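You operate a simulated robot arm through the tools that you are given. There is no shell and no other tool. Be economical: measure what you need, move in short steps, check, and stop when the job is done.

You run a simulated two-armed robot. Do the job below in one go: nothing can be reset, and whatever is moved stays where it is left.

JOB
Put one of the brass shims from the grey table top on the bench corner. Pick up the purple gauge with one hand, pass it to the other hand and put it on the bench front. Take the small cup from the grey table top and leave it on top of the short tube. Press the blue button two times. Take the dry pack and put it in the black tray. Take the red pin and leave it on top of the yellow bundle. Take the yellow cup on the shelf table and put it away on the top of the low table. Pull the bench drawer open. Any order will do. Set down upright: dry pack, yellow cup.

Only the result counts: the job must be done as asked and must still hold three seconds after the hand-in. Knocking over, shifting, dropping, spilling or breaking anything else fails it.

ROBOT AND FRAMES
Two 7-joint arms with three-finger grippers on one trunk, on a base that drives. Base frame: it is fixed to the floor where the robot stands at the start and does not move with it; the origin is under the middle of the robot, x ahead of it, y to its left, z up. Readings come in mm, degrees, newtons and seconds.
The left shoulder is at the start at [30, 124, 1008], the right one opposite. With the tool pointing down near the work surface each hand reaches from about 100 to 780 mm from the robot's upright axis, wherever it stands, measured 20 degrees to its own side. Places, roughly: bench corner [1700, 1700, 800]; bench drawer [2700, -1900, 800]; bench front (46x22 cm) [-1420, -1200, 900]; black tray (36x25x5 cm) [3900, -300, 800]; blue button [3900, -1800, 900]; brass shim [750, -250, 750]; dry pack [3500, -250, 750]; purple gauge [500, -250, 750]; red pin (3x3x7 cm) [3600, -200, 800]; short tube (8x8x11 cm) [900, -100, 800]; small cup [500, -250, 750]; top of the low table [4600, -2100, 500]; yellow bundle [3250, 0, 750]; yellow cup (6x6x8 cm) [3900, 0, 800]. Payload 2.2 kg a hand.
Tool frame (each hand has its own): the origin (TCP) lies between the finger pads and is the grasp point; the fingertips stand 28 mm ahead of it; z points along the fingers, y is the line along which they close. The gripper opens to 102 mm. The gripper's body begins 71 mm behind the TCP.
Orientation is that of the tool frame in the base frame, as [roll, pitch, yaw] about the fixed x, y, z axes, in that order (R = Rz(yaw) Ry(pitch) Rx(roll)). With the fingers straight down and closing along the base's y, the tool's x points along the base's -x, its y along +y and its z along -z.

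CONTROLS
- The arms move only by the tool servo_tool. It takes "left_deltas", "right_deltas" or both (then of equal length, played together; a hand with none holds still); each is a list of rows, each a list of 3 entries, a list of its own where there are three numbers: the turn, a rotation vector about the base's x, y, z in rad, then the shift along the base's x, y, z in mm, then the closure in counts, from 0 (fully open) to 255 (shut). In form: [[[ax, ay, az], [tx, ty, tz], hand], ...]. A call has 1 to 20 rows; each row is the pose to reach, as a shift and turn from the pose commanded when the call began. Rows are played at 5 a second. More than 50 mm and 8.6 degrees between two rows, or a gripper value outside its range, and nothing of the call is played. Where a pose cannot be reached the arm comes as near as it can. A force on the tool above 40 N (or 10 N above the force at the start of the call, whichever is more), or a blocked arm, ends the call early, and 0.2 s more pass. Each finger halts on what it meets, pressing with about 43 N; the grip force reading is that of the motor and also rises with nothing between the fingers. The clock runs only during rows and for 0.2 s after the last one: add rows that repeat a pose to give the fingers time. It gives the time, the measured TCP pose, the force on the tool (base axes), the opening and the grip force at its end, in the units of the frame above (readings bear some noise), with the torque about the TCP (base axes, N m) and any sound that the robot's microphone picked up.
- Cameras (640 x 400 px; columns grow to the right, rows downward): "scene" is now at [36.2, -8.2, 1713.3]; the picture's right is [-0.13, -0.99, 0.00], its down [-0.84, 0.11, -0.53] and it looks along [0.53, -0.07, -0.85] (base axes); focal length 272 px, centre (320, 200). "left" rides on the left gripper at [72, 38, -86] in its tool frame; the picture's right is [-0.46, 0.89, 0.00], its down [-0.60, -0.32, -0.73] and it looks along [-0.65, -0.34, 0.68] (tool axes); focal length 256 px, centre (320, 200). "right" rides on the right gripper at [69, 44, -86] in its tool frame; the picture's right is [-0.53, 0.85, 0.00], its down [-0.58, -0.36, -0.73] and it looks along [-0.62, -0.39, 0.68] (tool axes); focal length 256 px, centre (320, 200). There is no depth. A picture from a camera that has moved, and an enlarged one, comes with that camera's place and axes in the base frame and with its lens.
- camera(camera): a new picture of that camera. It takes no simulated time.
- lift_body(by): slides the trunk up (or, below 0, down) by that many mm; the arms and the scene camera ride with it, the base frame stays. It gives what a move gives, with no picture.
- roll_base(legs): drives the robot by 1 to 6 legs, each [ahead, left, turn to the left] in mm, mm and degrees, along the robot's own axes; the way and the turn of a leg run together, so that a leg with both is an arc; at most 1500 mm and 180 degrees a leg. The arms and the cameras ride along, it lands a little off, and it stops where it bumps. It gives what a move gives.
- head_to(pan, tilt): turns the head with the scene camera to pan (to the left, within 143 degrees either way) and tilt (down, from -29 to 69), counted from straight ahead of the robot. It gives what a move gives.
- inspect(camera, box): a new picture of the part [left, top, right, bottom] of that camera's present view, enlarged. It takes no simulated time.
- hand_in(): hands the job in; it is judged then, once.

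Go step by step. Nothing tells you exact positions but the pictures and the camera data: compare them with the known pose of the tool, close in by small moves and look again before you grip or let go. The budget is 217 turns and 220 pictures, counting those below and the enlarged ones. Unless the task says otherwise, let go and move clear before handing in.

The tools are called after "Call:" as a command line: name --argument value ..., lists and objects as JSON in quotes. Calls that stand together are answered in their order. servo_tool: Moves the arms, as the interface text tells. Its arguments: {"type":"object","properties":{"left_deltas":{"type":"array"},"right_deltas":{"type":"array"}},"required":[]} The other tools are called the same way: lift_body (by) slides the trunk up or down; roll_base (legs) drives the base; head_to (pan, tilt) turns the head that bears the scene camera; camera (camera) takes a picture; inspect (camera, box) takes an enlarged picture of a part of a camera's view; hand_in () hands the job in.

At the start:

```text
t: 0.0
left_ee_pos: [488.3, 64.7, 1104.4]
left_ee_rot: [-180.0, 0.1, -179.9]
left_wrist_force: [-0.1, 0.0, -1.0]
left_torque: [0.0, 0.05, 0.0]
left_finger_gap: 102.0
left_gripper_force: 0.0
right_ee_pos: [375.3, -321.0, 1102.5]
right_ee_rot: [180.0, 0.0, 180.0]
right_wrist_force: [0.2, 0.1, 0.1]
right_torque: [0.03, 0.05, 0.02]
right_finger_gap: 101.9
right_gripper_force: 0.1
trunk travel left (down, up): [-250.0, 290.0]
robot x, y, heading: [-0.4, 0.9, -0.1]
head pan, tilt: [-7.4, 57.8]
```

scene: 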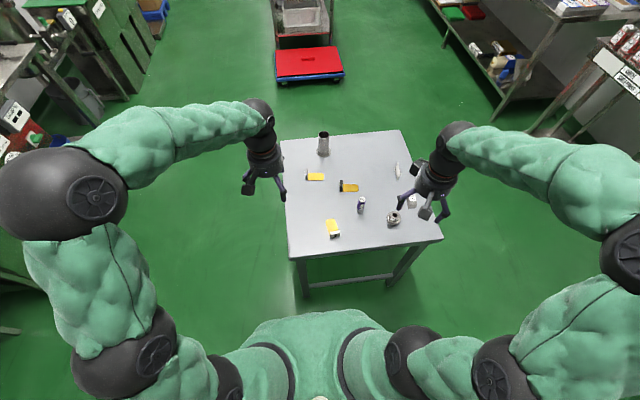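
right: 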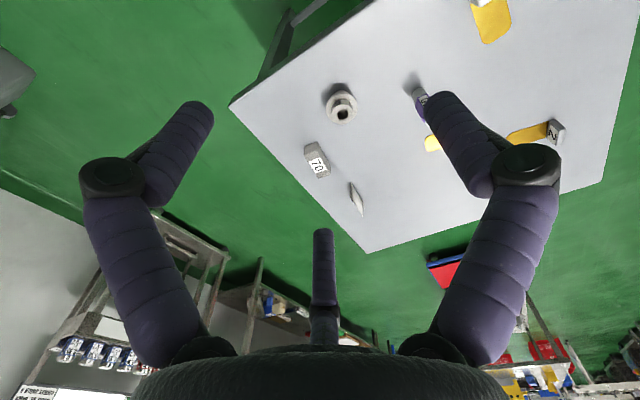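
left: 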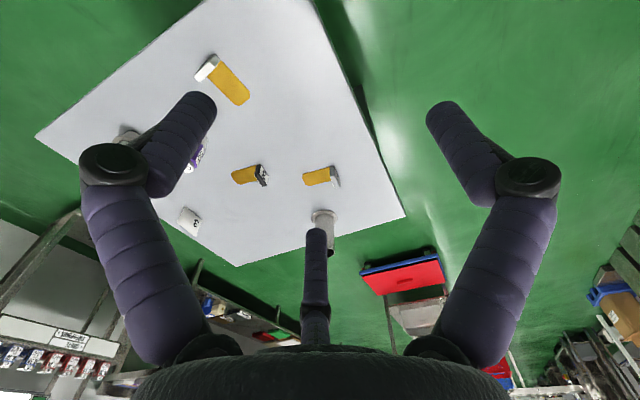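

I see the grey table ahead with several small items. I'll enlarge the table top to identify each item.

Call:
inspect --camera "scene" --box '[270, 120, 450, 250]'

Call:
inspect --camera "right" --box '[220, 0, 640, 260]'

Call:
head_to --pan 0 --tilt 20

Call:
camera --camera "scene"

```text
3.08 times, centred on (360, 185) of scene
camera zoom: at [36.2, -8.2, 1713.3], right [-0.13, -0.99, 0.0], down [-0.84, 0.11, -0.53], along [0.53, -0.07, -0.85], focal length 837 px, centre (197, 246)
```

zoom: 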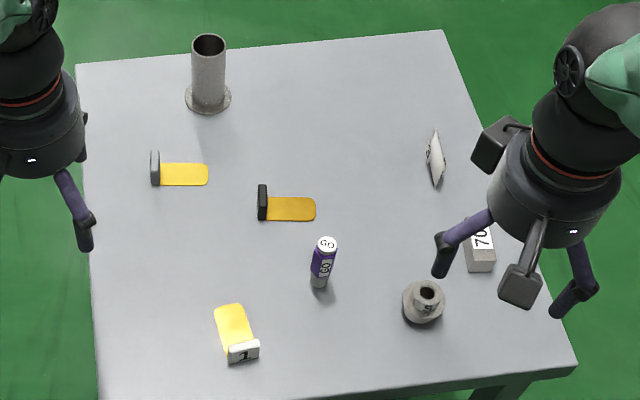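

```text
1.52 times, centred on (430, 130) of right
camera zoom: at [307.4, -278.4, 1189.0], right [0.53, 0.85, 0.0], down [0.58, -0.36, 0.73], along [0.62, -0.39, -0.68], focal length 390 px, centre (152, 307)
```

zoom: 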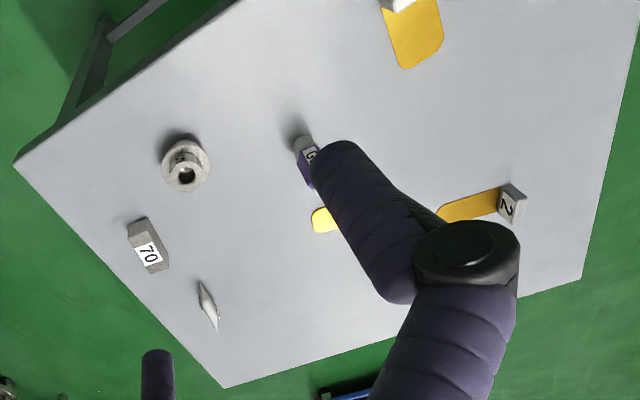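

```text
t: 1.0
left_ee_pos: [489.4, 65.2, 1105.6]
left_ee_rot: [-179.9, 0.1, 179.9]
left_wrist_force: [0.8, 0.2, 0.4]
left_torque: [0.0, 0.03, -0.02]
left_finger_gap: 102.2
left_gripper_force: 0.0
right_ee_pos: [376.0, -321.2, 1102.5]
right_ee_rot: [-180.0, 0.0, -180.0]
right_wrist_force: [0.1, 0.8, 0.3]
right_torque: [-0.01, 0.03, -0.01]
right_finger_gap: 102.2
right_gripper_force: 0.0
trunk travel left (down, up): [-250.0, 290.0]
robot x, y, heading: [3.6, 3.9, 0.1]
head pan, tilt: [0.0, 20.0]
```

```text
214 pictures are left
camera scene: at [60.8, 0.7, 1768.7], right [0.0, -1.0, 0.0], down [-0.34, 0.0, -0.94], along [0.94, 0.0, -0.34], focal length 272 px, centre (320, 200)
```

scene: 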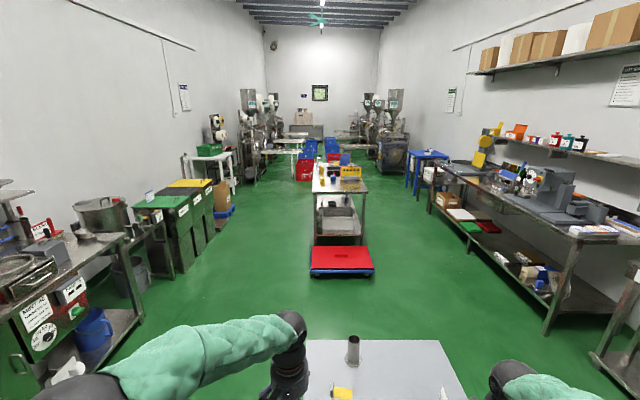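

I take the purple GO gauge, three yellow shims, and a flanged cup to be on the table. Closer looks will tell which shims are brass.

Call:
inspect --camera "left" --box '[160, 30, 380, 270]'

Call:
inspect --camera "right" --box '[290, 70, 390, 220]'

Call:
head_to --pan 0 --tilt 60

Call:
inspect --camera "scene" --box '[260, 100, 460, 230]'

```text
1.67 times, centred on (270, 150) of left
camera zoom: at [417.3, 103.5, 1191.0], right [0.46, 0.89, 0.0], down [0.6, -0.32, 0.73], along [0.65, -0.34, -0.68], focal length 427 px, centre (403, 283)
```

zoom: 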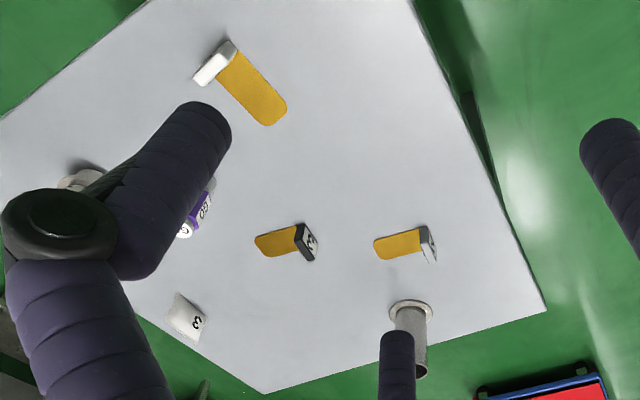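

```text
2.67 times, centred on (340, 145) of right
camera zoom: at [307.4, -278.4, 1189.0], right [0.53, 0.85, 0.0], down [0.58, -0.36, 0.73], along [0.62, -0.39, -0.68], focal length 683 px, centre (267, 347)
```

zoom: 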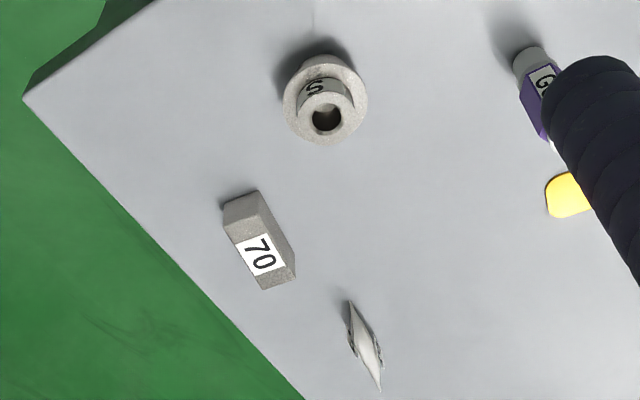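

```text
t: 2.1
left_ee_pos: [489.1, 65.3, 1104.6]
left_ee_rot: [-180.0, -0.1, -180.0]
left_wrist_force: [0.1, -0.2, 0.9]
left_torque: [0.0, 0.03, 0.01]
left_finger_gap: 102.0
left_gripper_force: 0.0
right_ee_pos: [375.7, -321.1, 1103.3]
right_ee_rot: [-180.0, 0.1, -180.0]
right_wrist_force: [-0.1, -0.1, 1.3]
right_torque: [0.0, 0.01, 0.01]
right_finger_gap: 102.0
right_gripper_force: 0.1
trunk travel left (down, up): [-250.0, 290.0]
robot x, y, heading: [1.4, 0.5, -0.1]
head pan, tilt: [0.0, 60.0]
```

```text
3.08 times, centred on (360, 165) of scene
camera zoom: at [34.4, 0.7, 1710.7], right [0.0, -1.0, 0.0], down [-0.87, 0.0, -0.5], along [0.5, 0.0, -0.87], focal length 837 px, centre (197, 308)
```

zoom: 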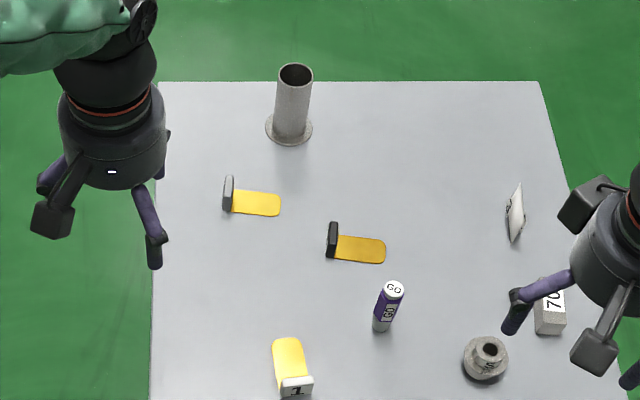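

The table top is near z=750. The flanged part marked "S" (the small cup) is near (510,-364), the gauge near (560,-240), and the tube near (885,-135). I'll hover the right hand above the cup and look.

Call:
servo_tool --right_deltas '[[[0, 0, 0], [30, -10, -40], 0], [[0, 0, 0], [60, -20, -80], 0], [[0, 0, 0], [90, -30, -120], 0], [[0, 0, 0], [115, -40, -160], 0], [[0, 0, 0], [134, -43, -200], 0], [[0, 0, 0], [134, -43, -200], 0]]'

Call:
camera --camera "right"

Call:
inspect --camera "scene" --box '[260, 100, 460, 230]'

```text
refused: row 1 steps farther than a row can; nothing moved
```

```text
210 pictures are left
camera right: at [307.4, -278.4, 1189.0], right [0.53, 0.85, 0.0], down [0.58, -0.36, 0.73], along [0.62, -0.39, -0.68], focal length 256 px, centre (320, 200)
```

right: 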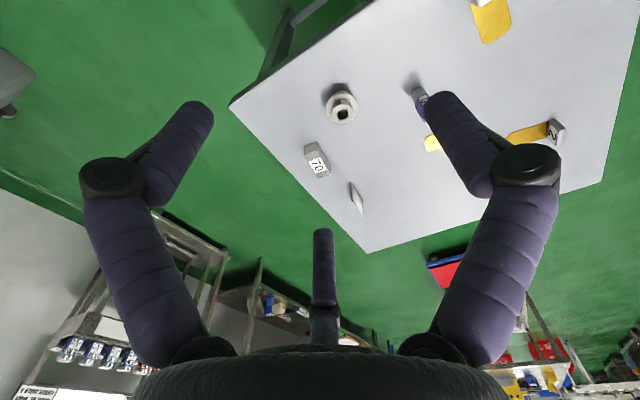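

```text
3.08 times, centred on (360, 165) of scene
camera zoom: at [34.4, 0.7, 1710.7], right [0.0, -1.0, 0.0], down [-0.87, 0.0, -0.5], along [0.5, 0.0, -0.87], focal length 837 px, centre (197, 308)
```

zoom: 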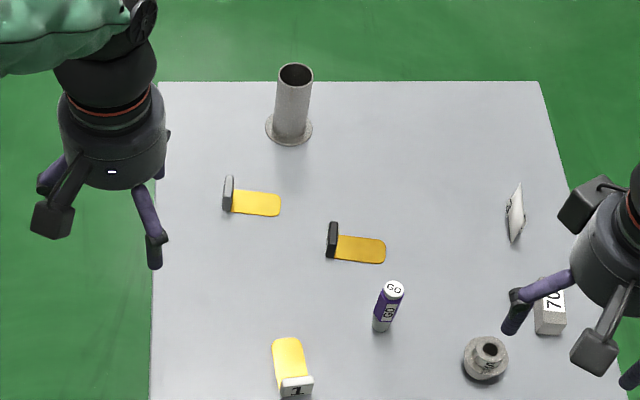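

One row was over 50 mm and nothing moved. I'll retry with smaller steps.

Call:
servo_tool --right_deltas '[[[0, 0, 0], [24, -8, -36], 0], [[0, 0, 0], [48, -16, -72], 0], [[0, 0, 0], [72, -24, -108], 0], [[0, 0, 0], [96, -32, -144], 0], [[0, 0, 0], [116, -38, -174], 0], [[0, 0, 0], [134, -43, -200], 0], [[0, 0, 0], [134, -43, -200], 0]]'

Call:
camera --camera "right"

Call:
inspect --camera "scene" --box '[320, 130, 440, 220]'

```text
t: 3.7
left_ee_pos: [489.1, 66.7, 1104.0]
left_ee_rot: [180.0, 0.0, -180.0]
left_wrist_force: [-0.1, -0.8, -0.6]
left_torque: [0.03, -0.01, -0.04]
left_finger_gap: 101.9
left_gripper_force: 0.0
right_ee_pos: [507.7, -360.8, 903.2]
right_ee_rot: [-180.0, 0.0, 180.0]
right_wrist_force: [-0.8, 0.0, -0.1]
right_torque: [0.02, 0.0, -0.02]
right_finger_gap: 102.0
right_gripper_force: 0.1
trunk travel left (down, up): [-250.0, 290.0]
robot x, y, heading: [-0.5, -0.2, 0.1]
head pan, tilt: [0.0, 60.0]
```

```text
208 pictures are left
camera right: at [441.2, -319.0, 989.7], right [0.53, 0.85, 0.0], down [0.58, -0.36, 0.73], along [0.62, -0.39, -0.68], focal length 256 px, centre (320, 200)
```

right: 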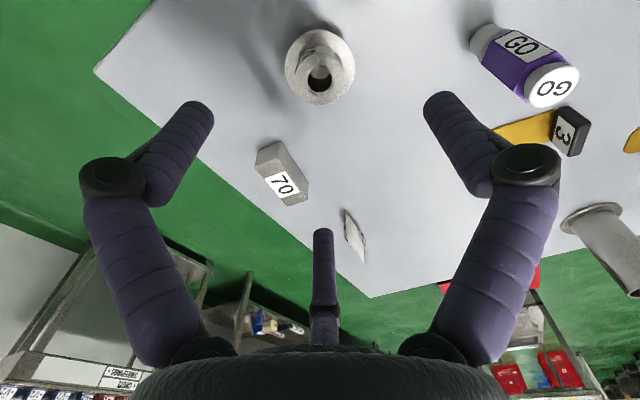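

```text
4.44 times, centred on (380, 175) of scene
camera zoom: at [33.6, 0.9, 1710.7], right [0.0, -1.0, 0.0], down [-0.87, 0.0, -0.5], along [0.5, 0.0, -0.87], focal length 1209 px, centre (53, 311)
```

zoom: 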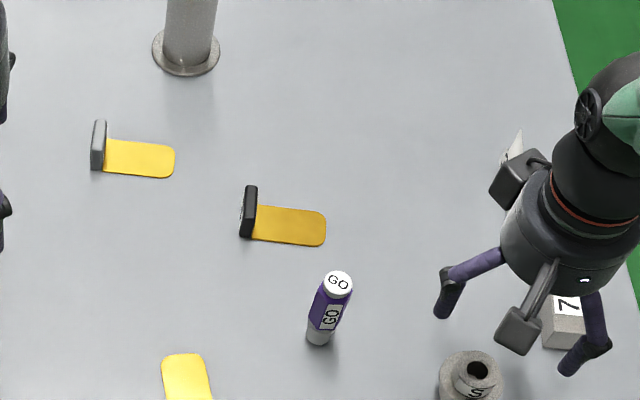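

The cup centre is near (510,-363), with its boss top near z=787 and the flange about 60 mm wide. I'll lower the hand and check before gripping the boss.

Call:
servo_tool --right_deltas '[[[0, 0, 0], [2, -2, -35], 0], [[0, 0, 0], [2, -2, -70], 0], [[0, 0, 0], [2, -2, -90], 0], [[0, 0, 0], [2, -2, -90], 0]]'

Call:
camera --camera "right"

Call:
inspect --camera "scene" --box '[370, 170, 450, 230]'

```text
t: 4.7
left_ee_pos: [488.5, 66.0, 1104.1]
left_ee_rot: [180.0, 0.0, 180.0]
left_wrist_force: [0.1, 0.0, -0.5]
left_torque: [0.01, 0.04, -0.01]
left_finger_gap: 101.8
left_gripper_force: 0.1
right_ee_pos: [512.9, -364.9, 811.4]
right_ee_rot: [180.0, 0.0, -180.0]
right_wrist_force: [0.1, 0.4, -0.3]
right_torque: [0.0, 0.02, 0.01]
right_finger_gap: 102.1
right_gripper_force: 0.1
trunk travel left (down, up): [-250.0, 290.0]
robot x, y, heading: [-1.1, 1.8, 0.1]
head pan, tilt: [0.0, 60.0]
```

```text
206 pictures are left
camera right: at [443.3, -322.7, 897.9], right [0.53, 0.85, 0.0], down [0.58, -0.36, 0.73], along [0.62, -0.39, -0.68], focal length 256 px, centre (320, 200)
```

right: 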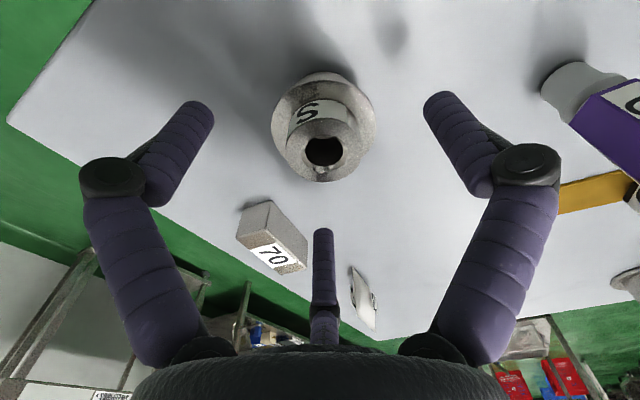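

```text
6.67 times, centred on (410, 200) of scene
camera zoom: at [34.2, 0.9, 1710.7], right [0.0, -1.0, 0.0], down [-0.87, 0.0, -0.5], along [0.5, 0.0, -0.87], focal length 1814 px, centre (-280, 200)
```

zoom: 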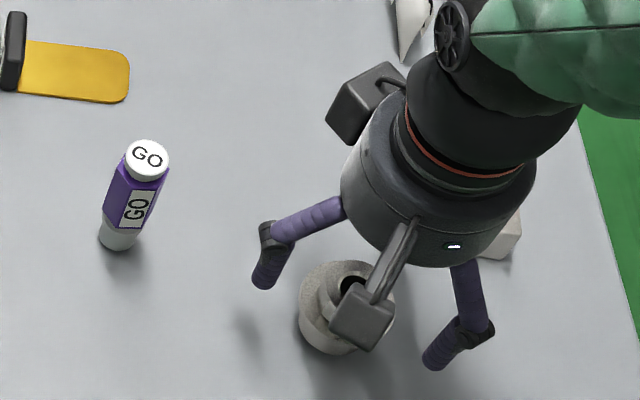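

The hand is centred over the cup boss. I'll go down to TCP z≈796, close, and lift a little.

Call:
servo_tool --right_deltas '[[[0, 0, 0], [-1, 1, -15], 0], [[0, 0, 0], [-1, 1, -15], 130], [[0, 0, 0], [-1, 1, -15], 255], [[0, 0, 0], [-1, 1, -15], 255], [[0, 0, 0], [-1, 1, -15], 255], [[0, 0, 0], [-1, 1, 25], 255], [[0, 0, 0], [-1, 1, 55], 255], [[0, 0, 0], [-1, 1, 55], 255]]'

Call:
camera --camera "right"

```text
t: 6.5
left_ee_pos: [490.4, 66.6, 1103.0]
left_ee_rot: [-180.0, 0.0, -179.9]
left_wrist_force: [1.0, -0.8, -0.8]
left_torque: [-0.01, 0.0, 0.01]
left_finger_gap: 102.2
left_gripper_force: 0.1
right_ee_pos: [508.1, -363.5, 867.4]
right_ee_rot: [179.8, 0.0, 179.9]
right_wrist_force: [0.3, 0.1, 0.2]
right_torque: [-0.01, 0.0, 0.01]
right_finger_gap: 1.8
right_gripper_force: 31.1
trunk travel left (down, up): [-250.0, 290.0]
robot x, y, heading: [2.0, 1.5, 0.2]
head pan, tilt: [0.0, 60.0]
```

```text
204 pictures are left
camera right: at [440.8, -321.5, 954.3], right [0.53, 0.85, 0.0], down [0.58, -0.37, 0.73], along [0.62, -0.39, -0.68], focal length 256 px, centre (320, 200)
```

right: 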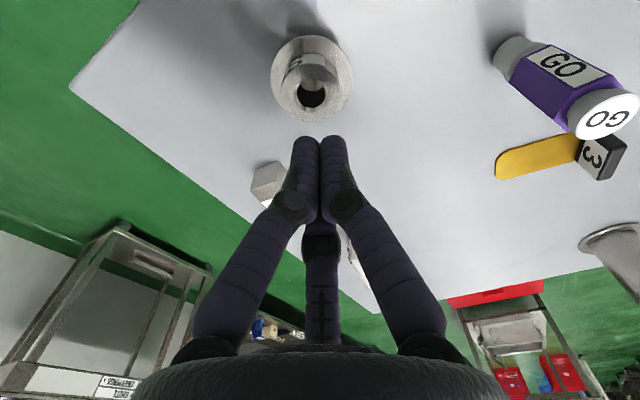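

The grip missed: the fingers closed to 1.8 mm, and the cup seems only slightly turned. I'll look at its shape closely.

Call:
inspect --camera "right" --box '[250, 20, 370, 140]'

Call:
inspect --camera "scene" --box '[370, 180, 440, 230]'

```text
3.33 times, centred on (310, 80) of right
camera zoom: at [440.8, -321.5, 954.3], right [0.53, 0.85, 0.0], down [0.58, -0.37, 0.73], along [0.62, -0.39, -0.68], focal length 853 px, centre (353, 600)
```

zoom: 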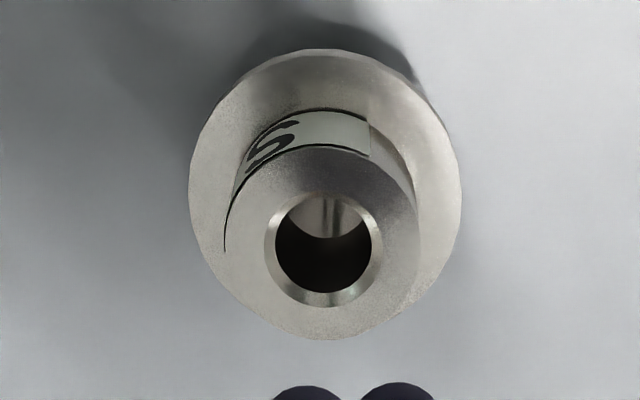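

```text
8.00 times, centred on (405, 205) of scene
camera zoom: at [34.5, 0.7, 1710.6], right [0.0, -1.0, 0.0], down [-0.87, 0.0, -0.5], along [0.5, 0.0, -0.87], focal length 2177 px, centre (-360, 160)
```

zoom: 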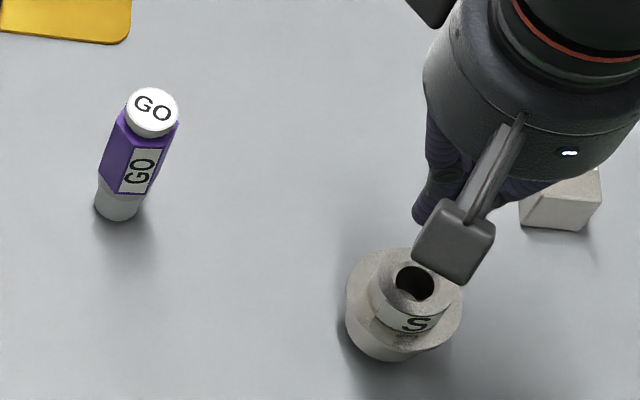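

The cup has a wide, thick base and a short tapered boss, so the base is the part to grip. It now sits near (500,-366). I'll open, descend around the base, close and lift.

Call:
servo_tool --right_deltas '[[[0, 0, 0], [-4, -1, 0], 0], [[0, 0, 0], [-8, -2.5, 0], 0], [[0, 0, 0], [-8, -2.5, -30], 0], [[0, 0, 0], [-8, -2.5, -60], 0], [[0, 0, 0], [-8, -2.5, -84], 0], [[0, 0, 0], [-8, -2.5, -84], 0]]'

Call:
camera --camera "right"

```text
t: 7.9
left_ee_pos: [490.2, 67.1, 1104.9]
left_ee_rot: [-179.9, 0.0, 180.0]
left_wrist_force: [0.1, 0.0, 0.3]
left_torque: [0.01, 0.0, 0.0]
left_finger_gap: 102.0
left_gripper_force: 0.1
right_ee_pos: [499.1, -367.7, 784.2]
right_ee_rot: [-180.0, 0.0, -179.9]
right_wrist_force: [-0.6, 0.5, -0.2]
right_torque: [-0.02, 0.02, 0.02]
right_finger_gap: 101.9
right_gripper_force: 0.1
trunk travel left (down, up): [-250.0, 290.0]
robot x, y, heading: [-0.5, -0.8, -0.0]
head pan, tilt: [0.0, 60.0]
```

```text
201 pictures are left
camera right: at [431.9, -324.5, 870.6], right [0.53, 0.85, 0.0], down [0.58, -0.36, 0.73], along [0.62, -0.39, -0.68], focal length 256 px, centre (320, 200)
```

right: 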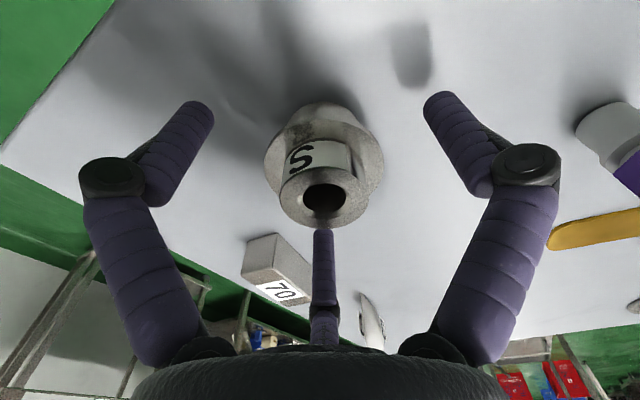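

The rendered fingertips look offset from the reported closing line. I'll close part way, to about 66 mm, to see how they actually move relative to the cup.

Call:
servo_tool --right_deltas '[[[0, 0, 0], [0, 0, 0], 45], [[0, 0, 0], [0, 0, 0], 90], [[0, 0, 0], [0, 0, 0], 90]]'

Call:
camera --camera "right"

Call:
inspect --camera "scene" --box '[370, 180, 440, 230]'

```text
t: 8.7
left_ee_pos: [489.7, 66.0, 1104.1]
left_ee_rot: [179.9, -0.1, -179.9]
left_wrist_force: [0.0, 0.4, 0.5]
left_torque: [-0.01, -0.01, 0.02]
left_finger_gap: 101.9
left_gripper_force: 0.1
right_ee_pos: [499.0, -368.2, 784.6]
right_ee_rot: [180.0, 0.0, 179.9]
right_wrist_force: [-0.4, 0.0, 0.2]
right_torque: [0.01, 0.0, 0.0]
right_finger_gap: 65.8
right_gripper_force: 0.0
trunk travel left (down, up): [-250.0, 290.0]
robot x, y, heading: [6.2, 3.2, -0.1]
head pan, tilt: [0.0, 60.0]
```

```text
200 pictures are left
camera right: at [432.0, -324.4, 870.6], right [0.53, 0.85, 0.0], down [0.58, -0.36, 0.73], along [0.62, -0.39, -0.68], focal length 256 px, centre (320, 200)
```

right: 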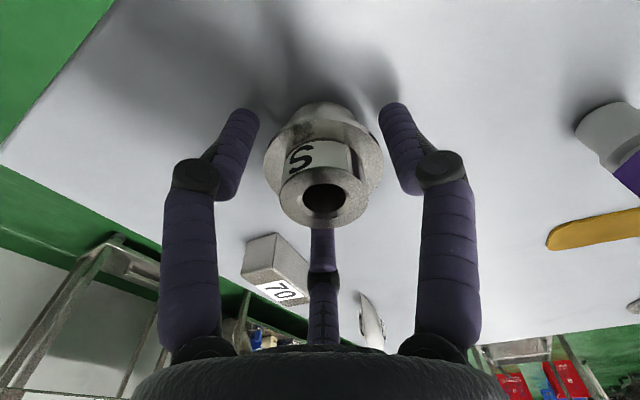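

```text
8.00 times, centred on (405, 205) of scene
camera zoom: at [34.3, 0.8, 1710.7], right [0.0, -1.0, 0.0], down [-0.87, 0.0, -0.5], along [0.5, 0.0, -0.87], focal length 2177 px, centre (-360, 160)
```

zoom: 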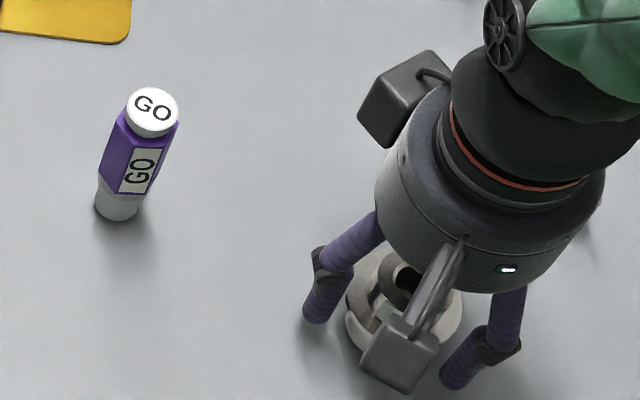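

The fingers straddle the cup's base symmetrically, so closing fully should clamp it. I'll close and check the gap before lifting.

Call:
servo_tool --right_deltas '[[[0, 0, 0], [0, 0, 0], 130], [[0, 0, 0], [0, 0, 0], 200], [[0, 0, 0], [0, 0, 0], 255], [[0, 0, 0], [0, 0, 0], 255]]'

Call:
camera --camera "right"

```text
t: 9.7
left_ee_pos: [489.7, 65.3, 1104.2]
left_ee_rot: [179.9, 0.1, -180.0]
left_wrist_force: [-0.4, -0.8, 0.3]
left_torque: [-0.01, 0.0, 0.01]
left_finger_gap: 101.7
left_gripper_force: 0.0
right_ee_pos: [500.3, -367.1, 784.4]
right_ee_rot: [-179.9, 0.0, 179.9]
right_wrist_force: [0.0, -0.3, 2.5]
right_torque: [-0.04, -0.03, 0.03]
right_finger_gap: 51.0
right_gripper_force: 43.3
trunk travel left (down, up): [-250.0, 290.0]
robot x, y, heading: [1.4, 1.2, 0.1]
head pan, tilt: [0.0, 60.0]
```

```text
198 pictures are left
camera right: at [432.2, -324.5, 870.8], right [0.53, 0.85, 0.0], down [0.58, -0.36, 0.73], along [0.62, -0.39, -0.68], focal length 256 px, centre (320, 200)
```

right: 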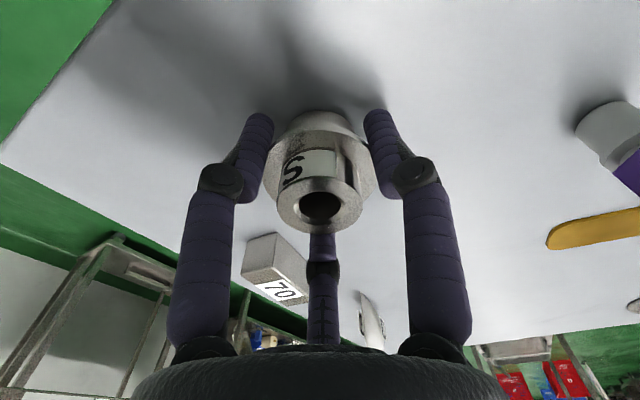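

The gap is 51 mm at full grip force, so the cup is held. I'll lift it and see whether it stays.

Call:
servo_tool --right_deltas '[[[0, 0, 0], [0, 0, 20], 255], [[0, 0, 0], [0, 0, 55], 255], [[0, 0, 0], [0, 0, 95], 255], [[0, 0, 0], [0, 0, 140], 255], [[0, 0, 0], [0, 0, 180], 255], [[0, 0, 0], [0, 0, 220], 255], [[0, 0, 0], [0, 0, 220], 255]]'

Call:
camera --camera "right"

Call:
camera --camera "scene"

```text
t: 11.3
left_ee_pos: [488.8, 66.0, 1104.3]
left_ee_rot: [-179.9, 0.0, -179.9]
left_wrist_force: [0.0, -0.2, -0.3]
left_torque: [-0.01, 0.02, 0.01]
left_finger_gap: 102.2
left_gripper_force: 0.1
right_ee_pos: [502.9, -366.6, 1002.3]
right_ee_rot: [179.9, 0.0, -179.9]
right_wrist_force: [0.4, 0.0, -1.3]
right_torque: [-0.01, 0.02, -0.01]
right_finger_gap: 51.2
right_gripper_force: 42.9
trunk travel left (down, up): [-250.0, 290.0]
robot x, y, heading: [-0.7, -3.3, -0.1]
head pan, tilt: [0.0, 60.0]
```

```text
197 pictures are left
camera right: at [434.0, -324.3, 1089.4], right [0.53, 0.85, 0.0], down [0.58, -0.36, 0.73], along [0.62, -0.39, -0.68], focal length 256 px, centre (320, 200)
```

right: 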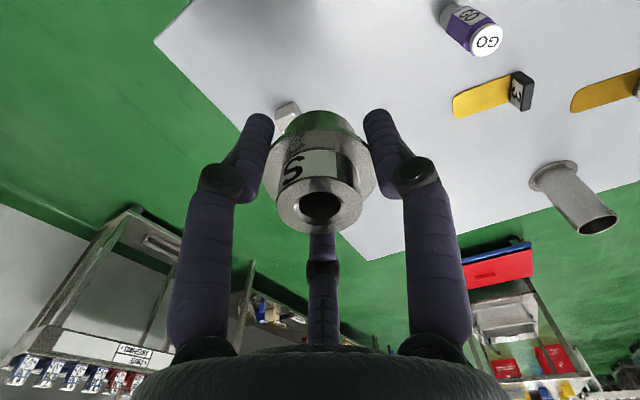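

```text
196 pictures are left
camera scene: at [35.1, 0.3, 1710.6], right [0.0, -1.0, 0.0], down [-0.87, 0.0, -0.5], along [0.5, 0.0, -0.87], focal length 272 px, centre (320, 200)
```

scene: 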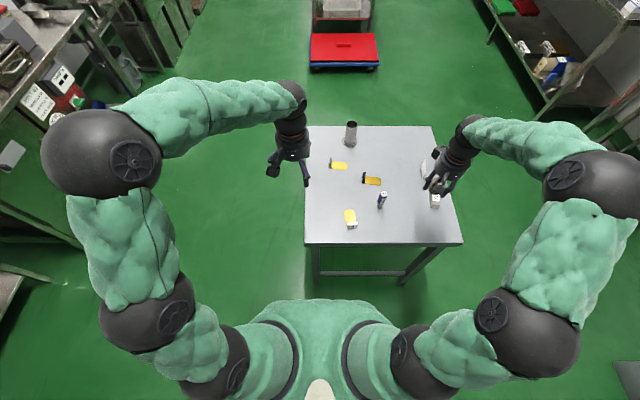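

The cup is held. The tube at (885,-136) is out of reach from here, so I'll drive round to the table's left side and face it.

Call:
roll_base --legs '[[0, 470, 0], [960, 0, 0], [0, 0, -90]]'

Call:
head_to --pan 0 --tilt 50

Call:
camera --camera "scene"

Call:
camera --camera "right"

```text
t: 22.7
left_ee_pos: [1029.0, -29.8, 1105.2]
left_ee_rot: [-180.0, 0.1, 88.2]
left_wrist_force: [0.4, 0.4, -0.1]
left_torque: [0.0, 0.03, 0.01]
left_finger_gap: 102.0
left_gripper_force: 0.1
right_ee_pos: [597.2, -28.0, 1001.7]
right_ee_rot: [-180.0, 0.0, 88.2]
right_wrist_force: [-1.0, 0.1, -0.9]
right_torque: [0.02, 0.02, 0.01]
right_finger_gap: 51.3
right_gripper_force: 43.2
trunk travel left (down, up): [-250.0, 290.0]
robot x, y, heading: [978.5, 460.9, -91.5]
head pan, tilt: [0.0, 60.0]
```

```text
t: 23.4
left_ee_pos: [1030.7, -30.5, 1104.1]
left_ee_rot: [180.0, 0.0, 88.2]
left_wrist_force: [-1.3, 0.0, 0.0]
left_torque: [0.0, 0.02, -0.03]
left_finger_gap: 102.1
left_gripper_force: 0.0
right_ee_pos: [596.5, -28.0, 1002.6]
right_ee_rot: [-179.9, -0.1, 88.2]
right_wrist_force: [0.1, -0.7, -1.2]
right_torque: [0.0, -0.01, -0.02]
right_finger_gap: 51.4
right_gripper_force: 43.4
trunk travel left (down, up): [-250.0, 290.0]
robot x, y, heading: [980.4, 459.4, -91.6]
head pan, tilt: [0.0, 50.0]
```

```text
195 pictures are left
camera scene: at [974.9, 414.9, 1723.2], right [-1.0, 0.03, 0.0], down [0.02, 0.77, -0.64], along [-0.02, -0.64, -0.77], focal length 272 px, centre (320, 200)
```

scene: 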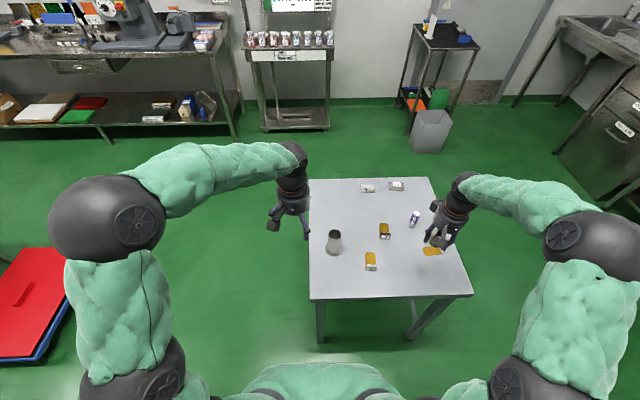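

```text
194 pictures are left
camera right: at [643.5, 38.4, 1089.3], right [0.83, -0.56, 0.0], down [-0.38, -0.57, 0.73], along [-0.41, -0.61, -0.68], focal length 256 px, centre (320, 200)
```

right: 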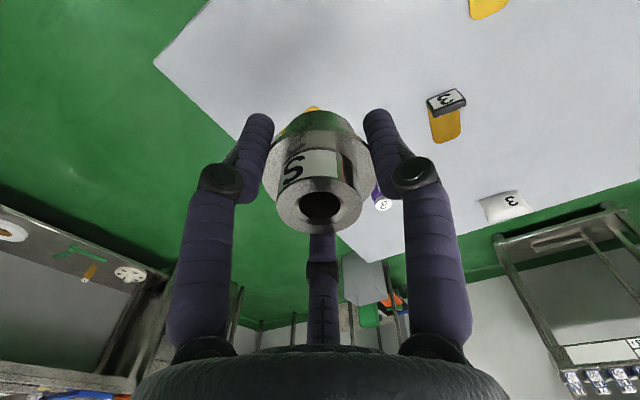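

The tube is now within reach. I'll enlarge it to fix its axis and top height.

Call:
inspect --camera "scene" --box '[300, 170, 480, 300]'

Call:
camera --camera "left"

```text
3.08 times, centred on (390, 235) of scene
camera zoom: at [974.9, 414.9, 1723.2], right [-1.0, 0.03, 0.0], down [0.02, 0.77, -0.64], along [-0.02, -0.64, -0.77], focal length 837 px, centre (105, 92)
```

zoom: 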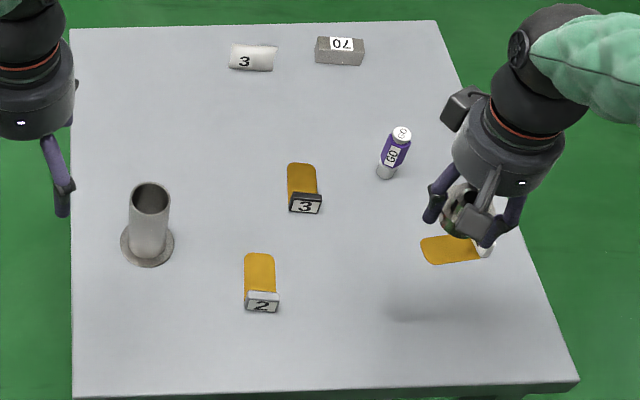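

```text
192 pictures are left
camera left: at [1069.6, 40.8, 1190.9], right [0.87, -0.49, 0.0], down [-0.34, -0.59, 0.73], along [-0.36, -0.64, -0.68], focal length 256 px, centre (320, 200)
```

left: 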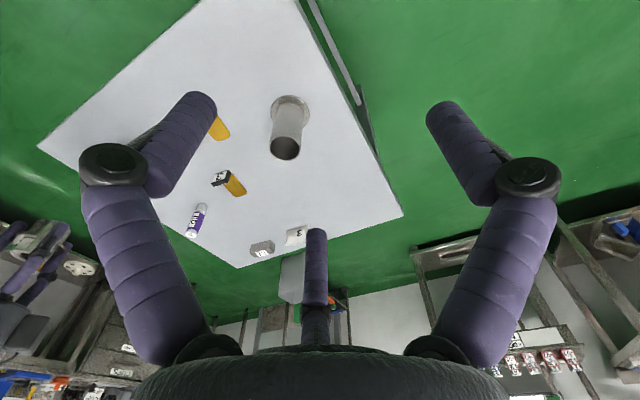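

I place the tube axis near (904,-132) with its top near z=862, and the cup axis about 8 mm beyond the TCP along the wrist camera's view. I'll bring the cup above the tube and move the left arm aside.

Call:
servo_tool --right_deltas '[[[0, 0, 0], [42, -13, 0], 255], [[0, 0, 0], [84, -26, 0], 255], [[0, 0, 0], [126, -39, 0], 255], [[0, 0, 0], [168, -52, 0], 255], [[0, 0, 0], [210, -65, 0], 255], [[0, 0, 0], [252, -78, 0], 255], [[0, 0, 0], [294, -90, 0], 255], [[0, 0, 0], [312, -97, -10], 255], [[0, 0, 0], [312, -97, -30], 255], [[0, 0, 0], [312, -97, -30], 255]]' --left_deltas '[[[0, 0, 0], [35, 20, 0], 0], [[0, 0, 0], [70, 40, 0], 0], [[0, 0, 0], [100, 60, 0], 0], [[0, 0, 0], [100, 60, 0], 0], [[0, 0, 0], [100, 60, 0], 0], [[0, 0, 0], [100, 60, 0], 0], [[0, 0, 0], [100, 60, 0], 0], [[0, 0, 0], [100, 60, 0], 0], [[0, 0, 0], [100, 60, 0], 0], [[0, 0, 0], [100, 60, 0], 0]]'

Call:
camera --camera "right"

Call:
inspect --camera "scene" --box '[270, 170, 410, 270]'

Call:
camera --camera "left"

```text
t: 25.6
left_ee_pos: [1132.2, 30.8, 1103.2]
left_ee_rot: [-180.0, 0.0, 88.2]
left_wrist_force: [-0.5, -0.5, -0.8]
left_torque: [0.01, -0.01, -0.01]
left_finger_gap: 102.0
left_gripper_force: 0.0
right_ee_pos: [909.0, -125.1, 973.5]
right_ee_rot: [180.0, 0.0, 88.2]
right_wrist_force: [-0.2, 0.1, -0.8]
right_torque: [-0.01, 0.01, 0.0]
right_finger_gap: 51.0
right_gripper_force: 43.0
trunk travel left (down, up): [-250.0, 290.0]
robot x, y, heading: [976.9, 460.0, -91.7]
head pan, tilt: [0.0, 50.0]
```

```text
191 pictures are left
camera right: at [956.8, -58.8, 1060.5], right [0.83, -0.56, 0.0], down [-0.38, -0.56, 0.73], along [-0.41, -0.61, -0.68], focal length 256 px, centre (320, 200)
```

right: 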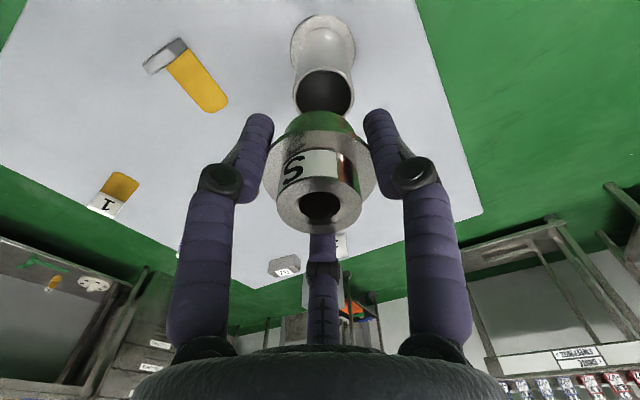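

```text
4.00 times, centred on (340, 220) of scene
camera zoom: at [975.0, 415.1, 1723.2], right [-1.0, 0.03, 0.0], down [0.02, 0.77, -0.64], along [-0.02, -0.64, -0.77], focal length 1088 px, centre (240, 120)
```

zoom: 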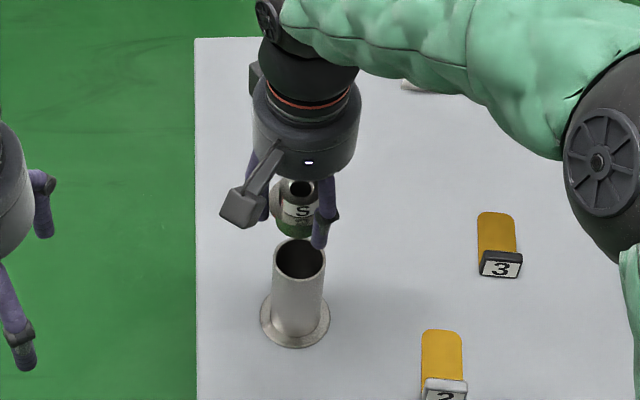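

```text
189 pictures are left
camera left: at [1171.1, 101.3, 1190.1], right [0.87, -0.49, 0.0], down [-0.34, -0.59, 0.73], along [-0.36, -0.64, -0.68], focal length 256 px, centre (320, 200)
```

left: 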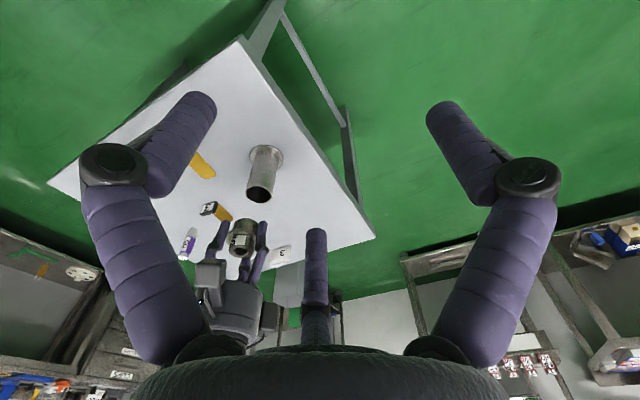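

The right camera shows the cup and tube axes aligned within a few mm. I'll nudge by (-2,-2) and lower to just above the tube, then check.

Call:
servo_tool --right_deltas '[[[0, 0, 0], [-2, -2, -25], 255], [[0, 0, 0], [-2, -2, -50], 255], [[0, 0, 0], [-2, -2, -68], 255], [[0, 0, 0], [-2, -2, -68], 255]]'

Call:
camera --camera "right"

Call:
inspect --camera "scene" --box '[290, 190, 390, 270]'

Call:
inspect --camera "left" --box '[190, 120, 320, 300]'

```text
t: 26.6
left_ee_pos: [1131.6, 30.3, 1105.3]
left_ee_rot: [180.0, 0.0, 88.2]
left_wrist_force: [1.0, 0.0, -0.5]
left_torque: [-0.01, 0.02, -0.01]
left_finger_gap: 102.1
left_gripper_force: 0.0
right_ee_pos: [908.3, -126.2, 905.6]
right_ee_rot: [180.0, 0.0, 88.2]
right_wrist_force: [-0.4, 0.7, -0.4]
right_torque: [0.03, 0.0, 0.03]
right_finger_gap: 51.1
right_gripper_force: 43.1
trunk travel left (down, up): [-250.0, 290.0]
robot x, y, heading: [982.4, 457.2, -91.7]
head pan, tilt: [0.0, 50.0]
```

```text
188 pictures are left
camera right: at [954.1, -59.8, 992.8], right [0.83, -0.56, 0.0], down [-0.38, -0.56, 0.73], along [-0.41, -0.61, -0.68], focal length 256 px, centre (320, 200)
```

right: 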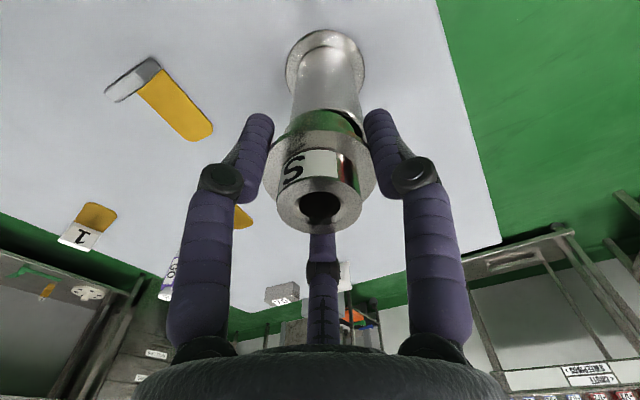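

```text
5.00 times, centred on (340, 230) of scene
camera zoom: at [975.1, 415.3, 1723.2], right [-1.0, 0.03, 0.0], down [0.02, 0.77, -0.64], along [-0.02, -0.64, -0.77], focal length 1360 px, centre (220, 50)
```

zoom: 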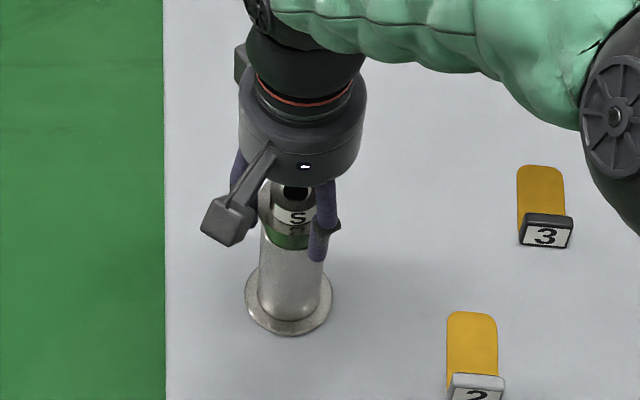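

```text
2.22 times, centred on (255, 210) of left
camera zoom: at [1171.1, 101.4, 1190.1], right [0.87, -0.49, 0.0], down [-0.34, -0.59, 0.73], along [-0.36, -0.64, -0.68], focal length 569 px, centre (464, 178)
```

zoom: 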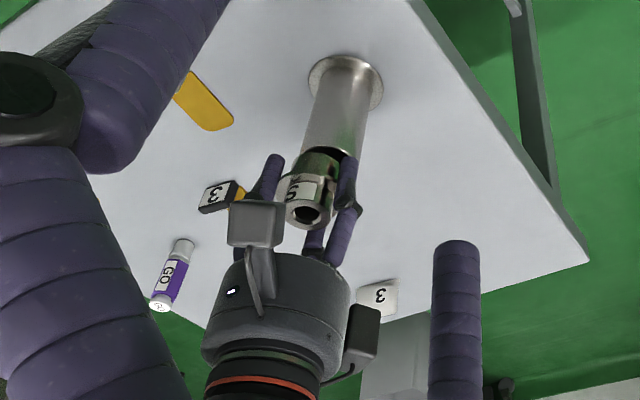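

The three views put the tube about (+2,-3) mm from the cup axis. I'll shift, lower to contact, open, and rise.

Call:
servo_tool --right_deltas '[[[0, 0, 0], [2, -3, 0], 255], [[0, 0, 0], [2, -3, -3], 255], [[0, 0, 0], [2, -3, -6], 255], [[0, 0, 0], [2, -3, -8], 255], [[0, 0, 0], [2, -3, -8], 255]]'

Call:
camera --camera "right"

```text
t: 27.8
left_ee_pos: [1131.6, 29.3, 1103.5]
left_ee_rot: [-180.0, 0.0, 88.1]
left_wrist_force: [0.9, 0.0, -0.7]
left_torque: [-0.01, -0.04, 0.0]
left_finger_gap: 102.0
left_gripper_force: 0.1
right_ee_pos: [908.7, -131.5, 896.7]
right_ee_rot: [180.0, 0.0, 88.2]
right_wrist_force: [0.0, 0.1, -0.5]
right_torque: [0.02, 0.01, -0.02]
right_finger_gap: 51.3
right_gripper_force: 43.1
trunk travel left (down, up): [-250.0, 290.0]
robot x, y, heading: [979.0, 460.6, -91.7]
head pan, tilt: [0.0, 50.0]
```

```text
185 pictures are left
camera right: at [955.2, -63.9, 983.5], right [0.83, -0.56, 0.0], down [-0.38, -0.57, 0.73], along [-0.41, -0.61, -0.68], focal length 256 px, centre (320, 200)
```

right: 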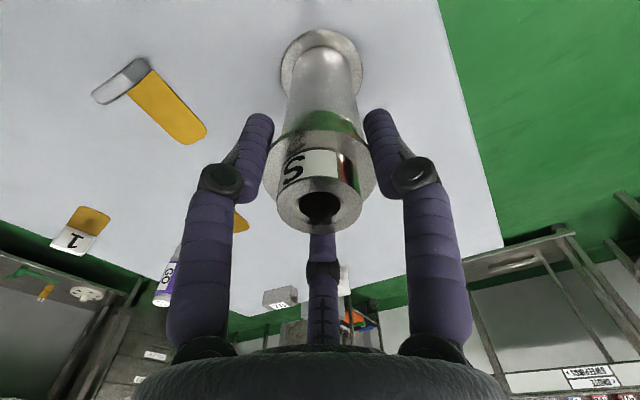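

The axes look centred and there is no contact yet. I'll step down in 1.5 mm steps and watch the force.

Call:
servo_tool --right_deltas '[[[0, 0, 0], [0, 0, -1.5], 255], [[0, 0, 0], [0, 0, -3], 255], [[0, 0, 0], [0, 0, -3], 255]]'

Call:
inspect --camera "right" --box '[240, 20, 400, 240]'

```text
t: 28.6
left_ee_pos: [1130.4, 29.4, 1103.8]
left_ee_rot: [-180.0, -0.1, 88.2]
left_wrist_force: [-0.7, -0.8, -0.2]
left_torque: [-0.02, -0.01, -0.02]
left_finger_gap: 101.7
left_gripper_force: 0.0
right_ee_pos: [908.4, -131.1, 894.0]
right_ee_rot: [180.0, 0.0, 88.2]
right_wrist_force: [-1.7, 0.5, 4.1]
right_torque: [-0.01, 0.09, 0.0]
right_finger_gap: 51.1
right_gripper_force: 43.2
trunk travel left (down, up): [-250.0, 290.0]
robot x, y, heading: [979.0, 462.6, -91.8]
head pan, tilt: [0.0, 50.0]
```

```text
1.82 times, centred on (320, 130) of right
camera zoom: at [955.4, -63.5, 980.9], right [0.83, -0.56, 0.0], down [-0.38, -0.56, 0.73], along [-0.41, -0.61, -0.68], focal length 465 px, centre (320, 327)
```

zoom: 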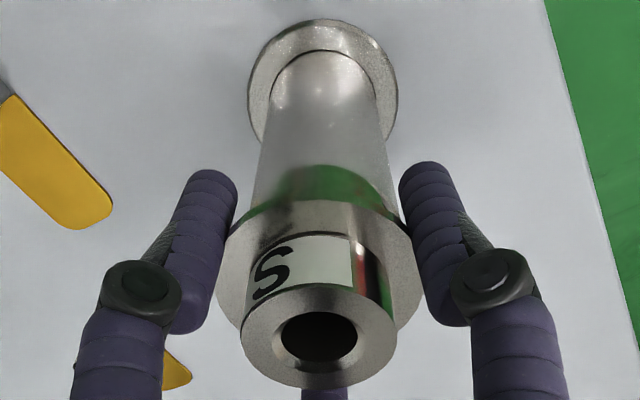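

Contact shows (+4 N) and it looks seated and centred. I'll release gently and lift away.

Call:
servo_tool --right_deltas '[[[0, 0, 0], [0, 0, 0], 120], [[0, 0, 0], [0, 0, 0], 60], [[0, 0, 0], [0, 0, 0], 0], [[0, 0, 0], [0, 0, 0], 0], [[0, 0, 0], [0, 0, 0], 0], [[0, 0, 0], [0, 0, 30], 0], [[0, 0, 0], [0, 0, 70], 0], [[0, 0, 0], [0, 0, 115], 0], [[0, 0, 0], [0, 0, 115], 0]]'

Call:
camera --camera "right"

Call:
inspect --camera "scene" --box '[290, 190, 390, 270]'

```text
t: 30.6
left_ee_pos: [1132.0, 30.1, 1104.6]
left_ee_rot: [180.0, 0.0, 88.2]
left_wrist_force: [0.3, 0.1, -0.6]
left_torque: [-0.01, 0.01, 0.02]
left_finger_gap: 102.4
left_gripper_force: 0.1
right_ee_pos: [911.2, -129.8, 1010.4]
right_ee_rot: [-179.9, -0.1, 88.2]
right_wrist_force: [-0.1, 0.8, 0.1]
right_torque: [0.02, 0.03, -0.02]
right_finger_gap: 102.3
right_gripper_force: 0.1
trunk travel left (down, up): [-250.0, 290.0]
robot x, y, heading: [978.2, 463.1, -92.1]
head pan, tilt: [0.0, 50.0]
```

```text
183 pictures are left
camera right: at [958.3, -63.6, 1096.4], right [0.83, -0.56, 0.0], down [-0.38, -0.57, 0.73], along [-0.41, -0.6, -0.68], focal length 256 px, centre (320, 200)
```

right: 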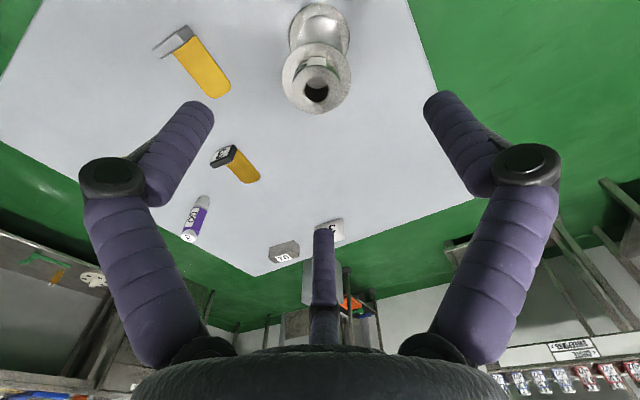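

```text
5.00 times, centred on (340, 230) of scene
camera zoom: at [975.1, 414.1, 1723.1], right [-1.0, 0.03, 0.0], down [0.02, 0.77, -0.64], along [-0.02, -0.64, -0.77], focal length 1360 px, centre (220, 50)
```

zoom: 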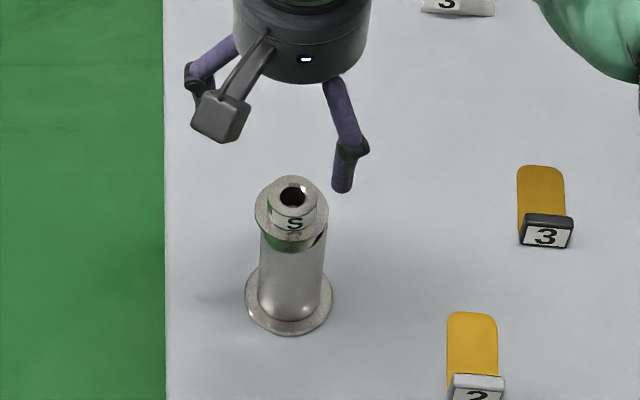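

The small cup stands on the tube. Next come the gauge and shim, so I'll return to the table's front side.

Call:
roll_base --legs '[[0, 0, 92], [-960, 0, 0], [0, -463, 0]]'

Call:
head_to --pan 0 --tilt 60

Call:
camera --camera "scene"

Call:
inspect --camera "scene" --box '[290, 110, 470, 240]'

```text
t: 41.9
left_ee_pos: [461.1, 150.2, 1103.8]
left_ee_rot: [-180.0, 0.0, -179.2]
left_wrist_force: [-0.2, -0.5, -0.5]
left_torque: [0.03, 0.0, 0.04]
left_finger_gap: 102.0
left_gripper_force: 0.1
right_ee_pos: [632.2, -60.6, 1009.8]
right_ee_rot: [179.9, 0.1, -179.1]
right_wrist_force: [0.5, 0.6, 0.3]
right_torque: [0.03, 0.0, 0.01]
right_finger_gap: 101.8
right_gripper_force: 0.0
trunk travel left (down, up): [-250.0, 290.0]
robot x, y, heading: [35.7, -23.4, 1.2]
head pan, tilt: [0.0, 50.0]
```

```text
t: 42.6
left_ee_pos: [461.0, 151.0, 1104.2]
left_ee_rot: [-180.0, 0.0, -179.1]
left_wrist_force: [-1.2, 0.4, -0.7]
left_torque: [-0.01, -0.03, 0.02]
left_finger_gap: 101.8
left_gripper_force: 0.0
right_ee_pos: [631.3, -61.6, 1008.3]
right_ee_rot: [-180.0, 0.0, -179.1]
right_wrist_force: [-0.3, 0.9, -0.2]
right_torque: [0.02, 0.02, 0.0]
right_finger_gap: 101.7
right_gripper_force: 0.0
trunk travel left (down, up): [-250.0, 290.0]
robot x, y, heading: [38.3, -20.3, 0.7]
head pan, tilt: [0.0, 60.0]
```

```text
181 pictures are left
camera scene: at [72.2, -19.5, 1710.7], right [0.02, -1.0, 0.0], down [-0.87, -0.01, -0.5], along [0.5, 0.01, -0.87], focal length 272 px, centre (320, 200)
```

scene: 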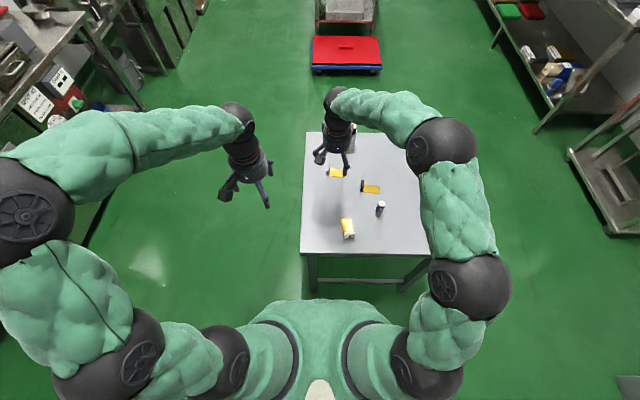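

```text
3.08 times, centred on (380, 175) of scene
camera zoom: at [72.2, -19.5, 1710.7], right [0.02, -1.0, 0.0], down [-0.87, -0.01, -0.5], along [0.5, 0.01, -0.87], focal length 837 px, centre (135, 277)
```

zoom: 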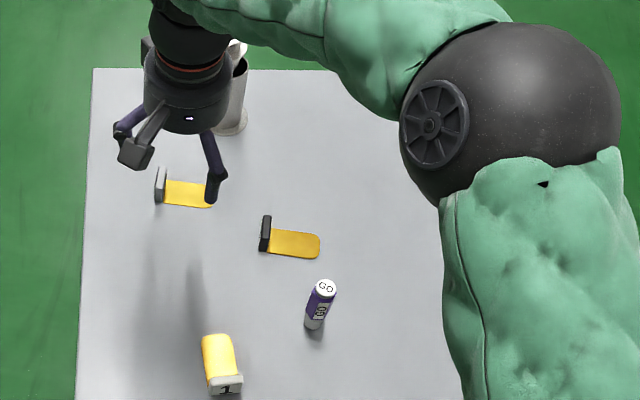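

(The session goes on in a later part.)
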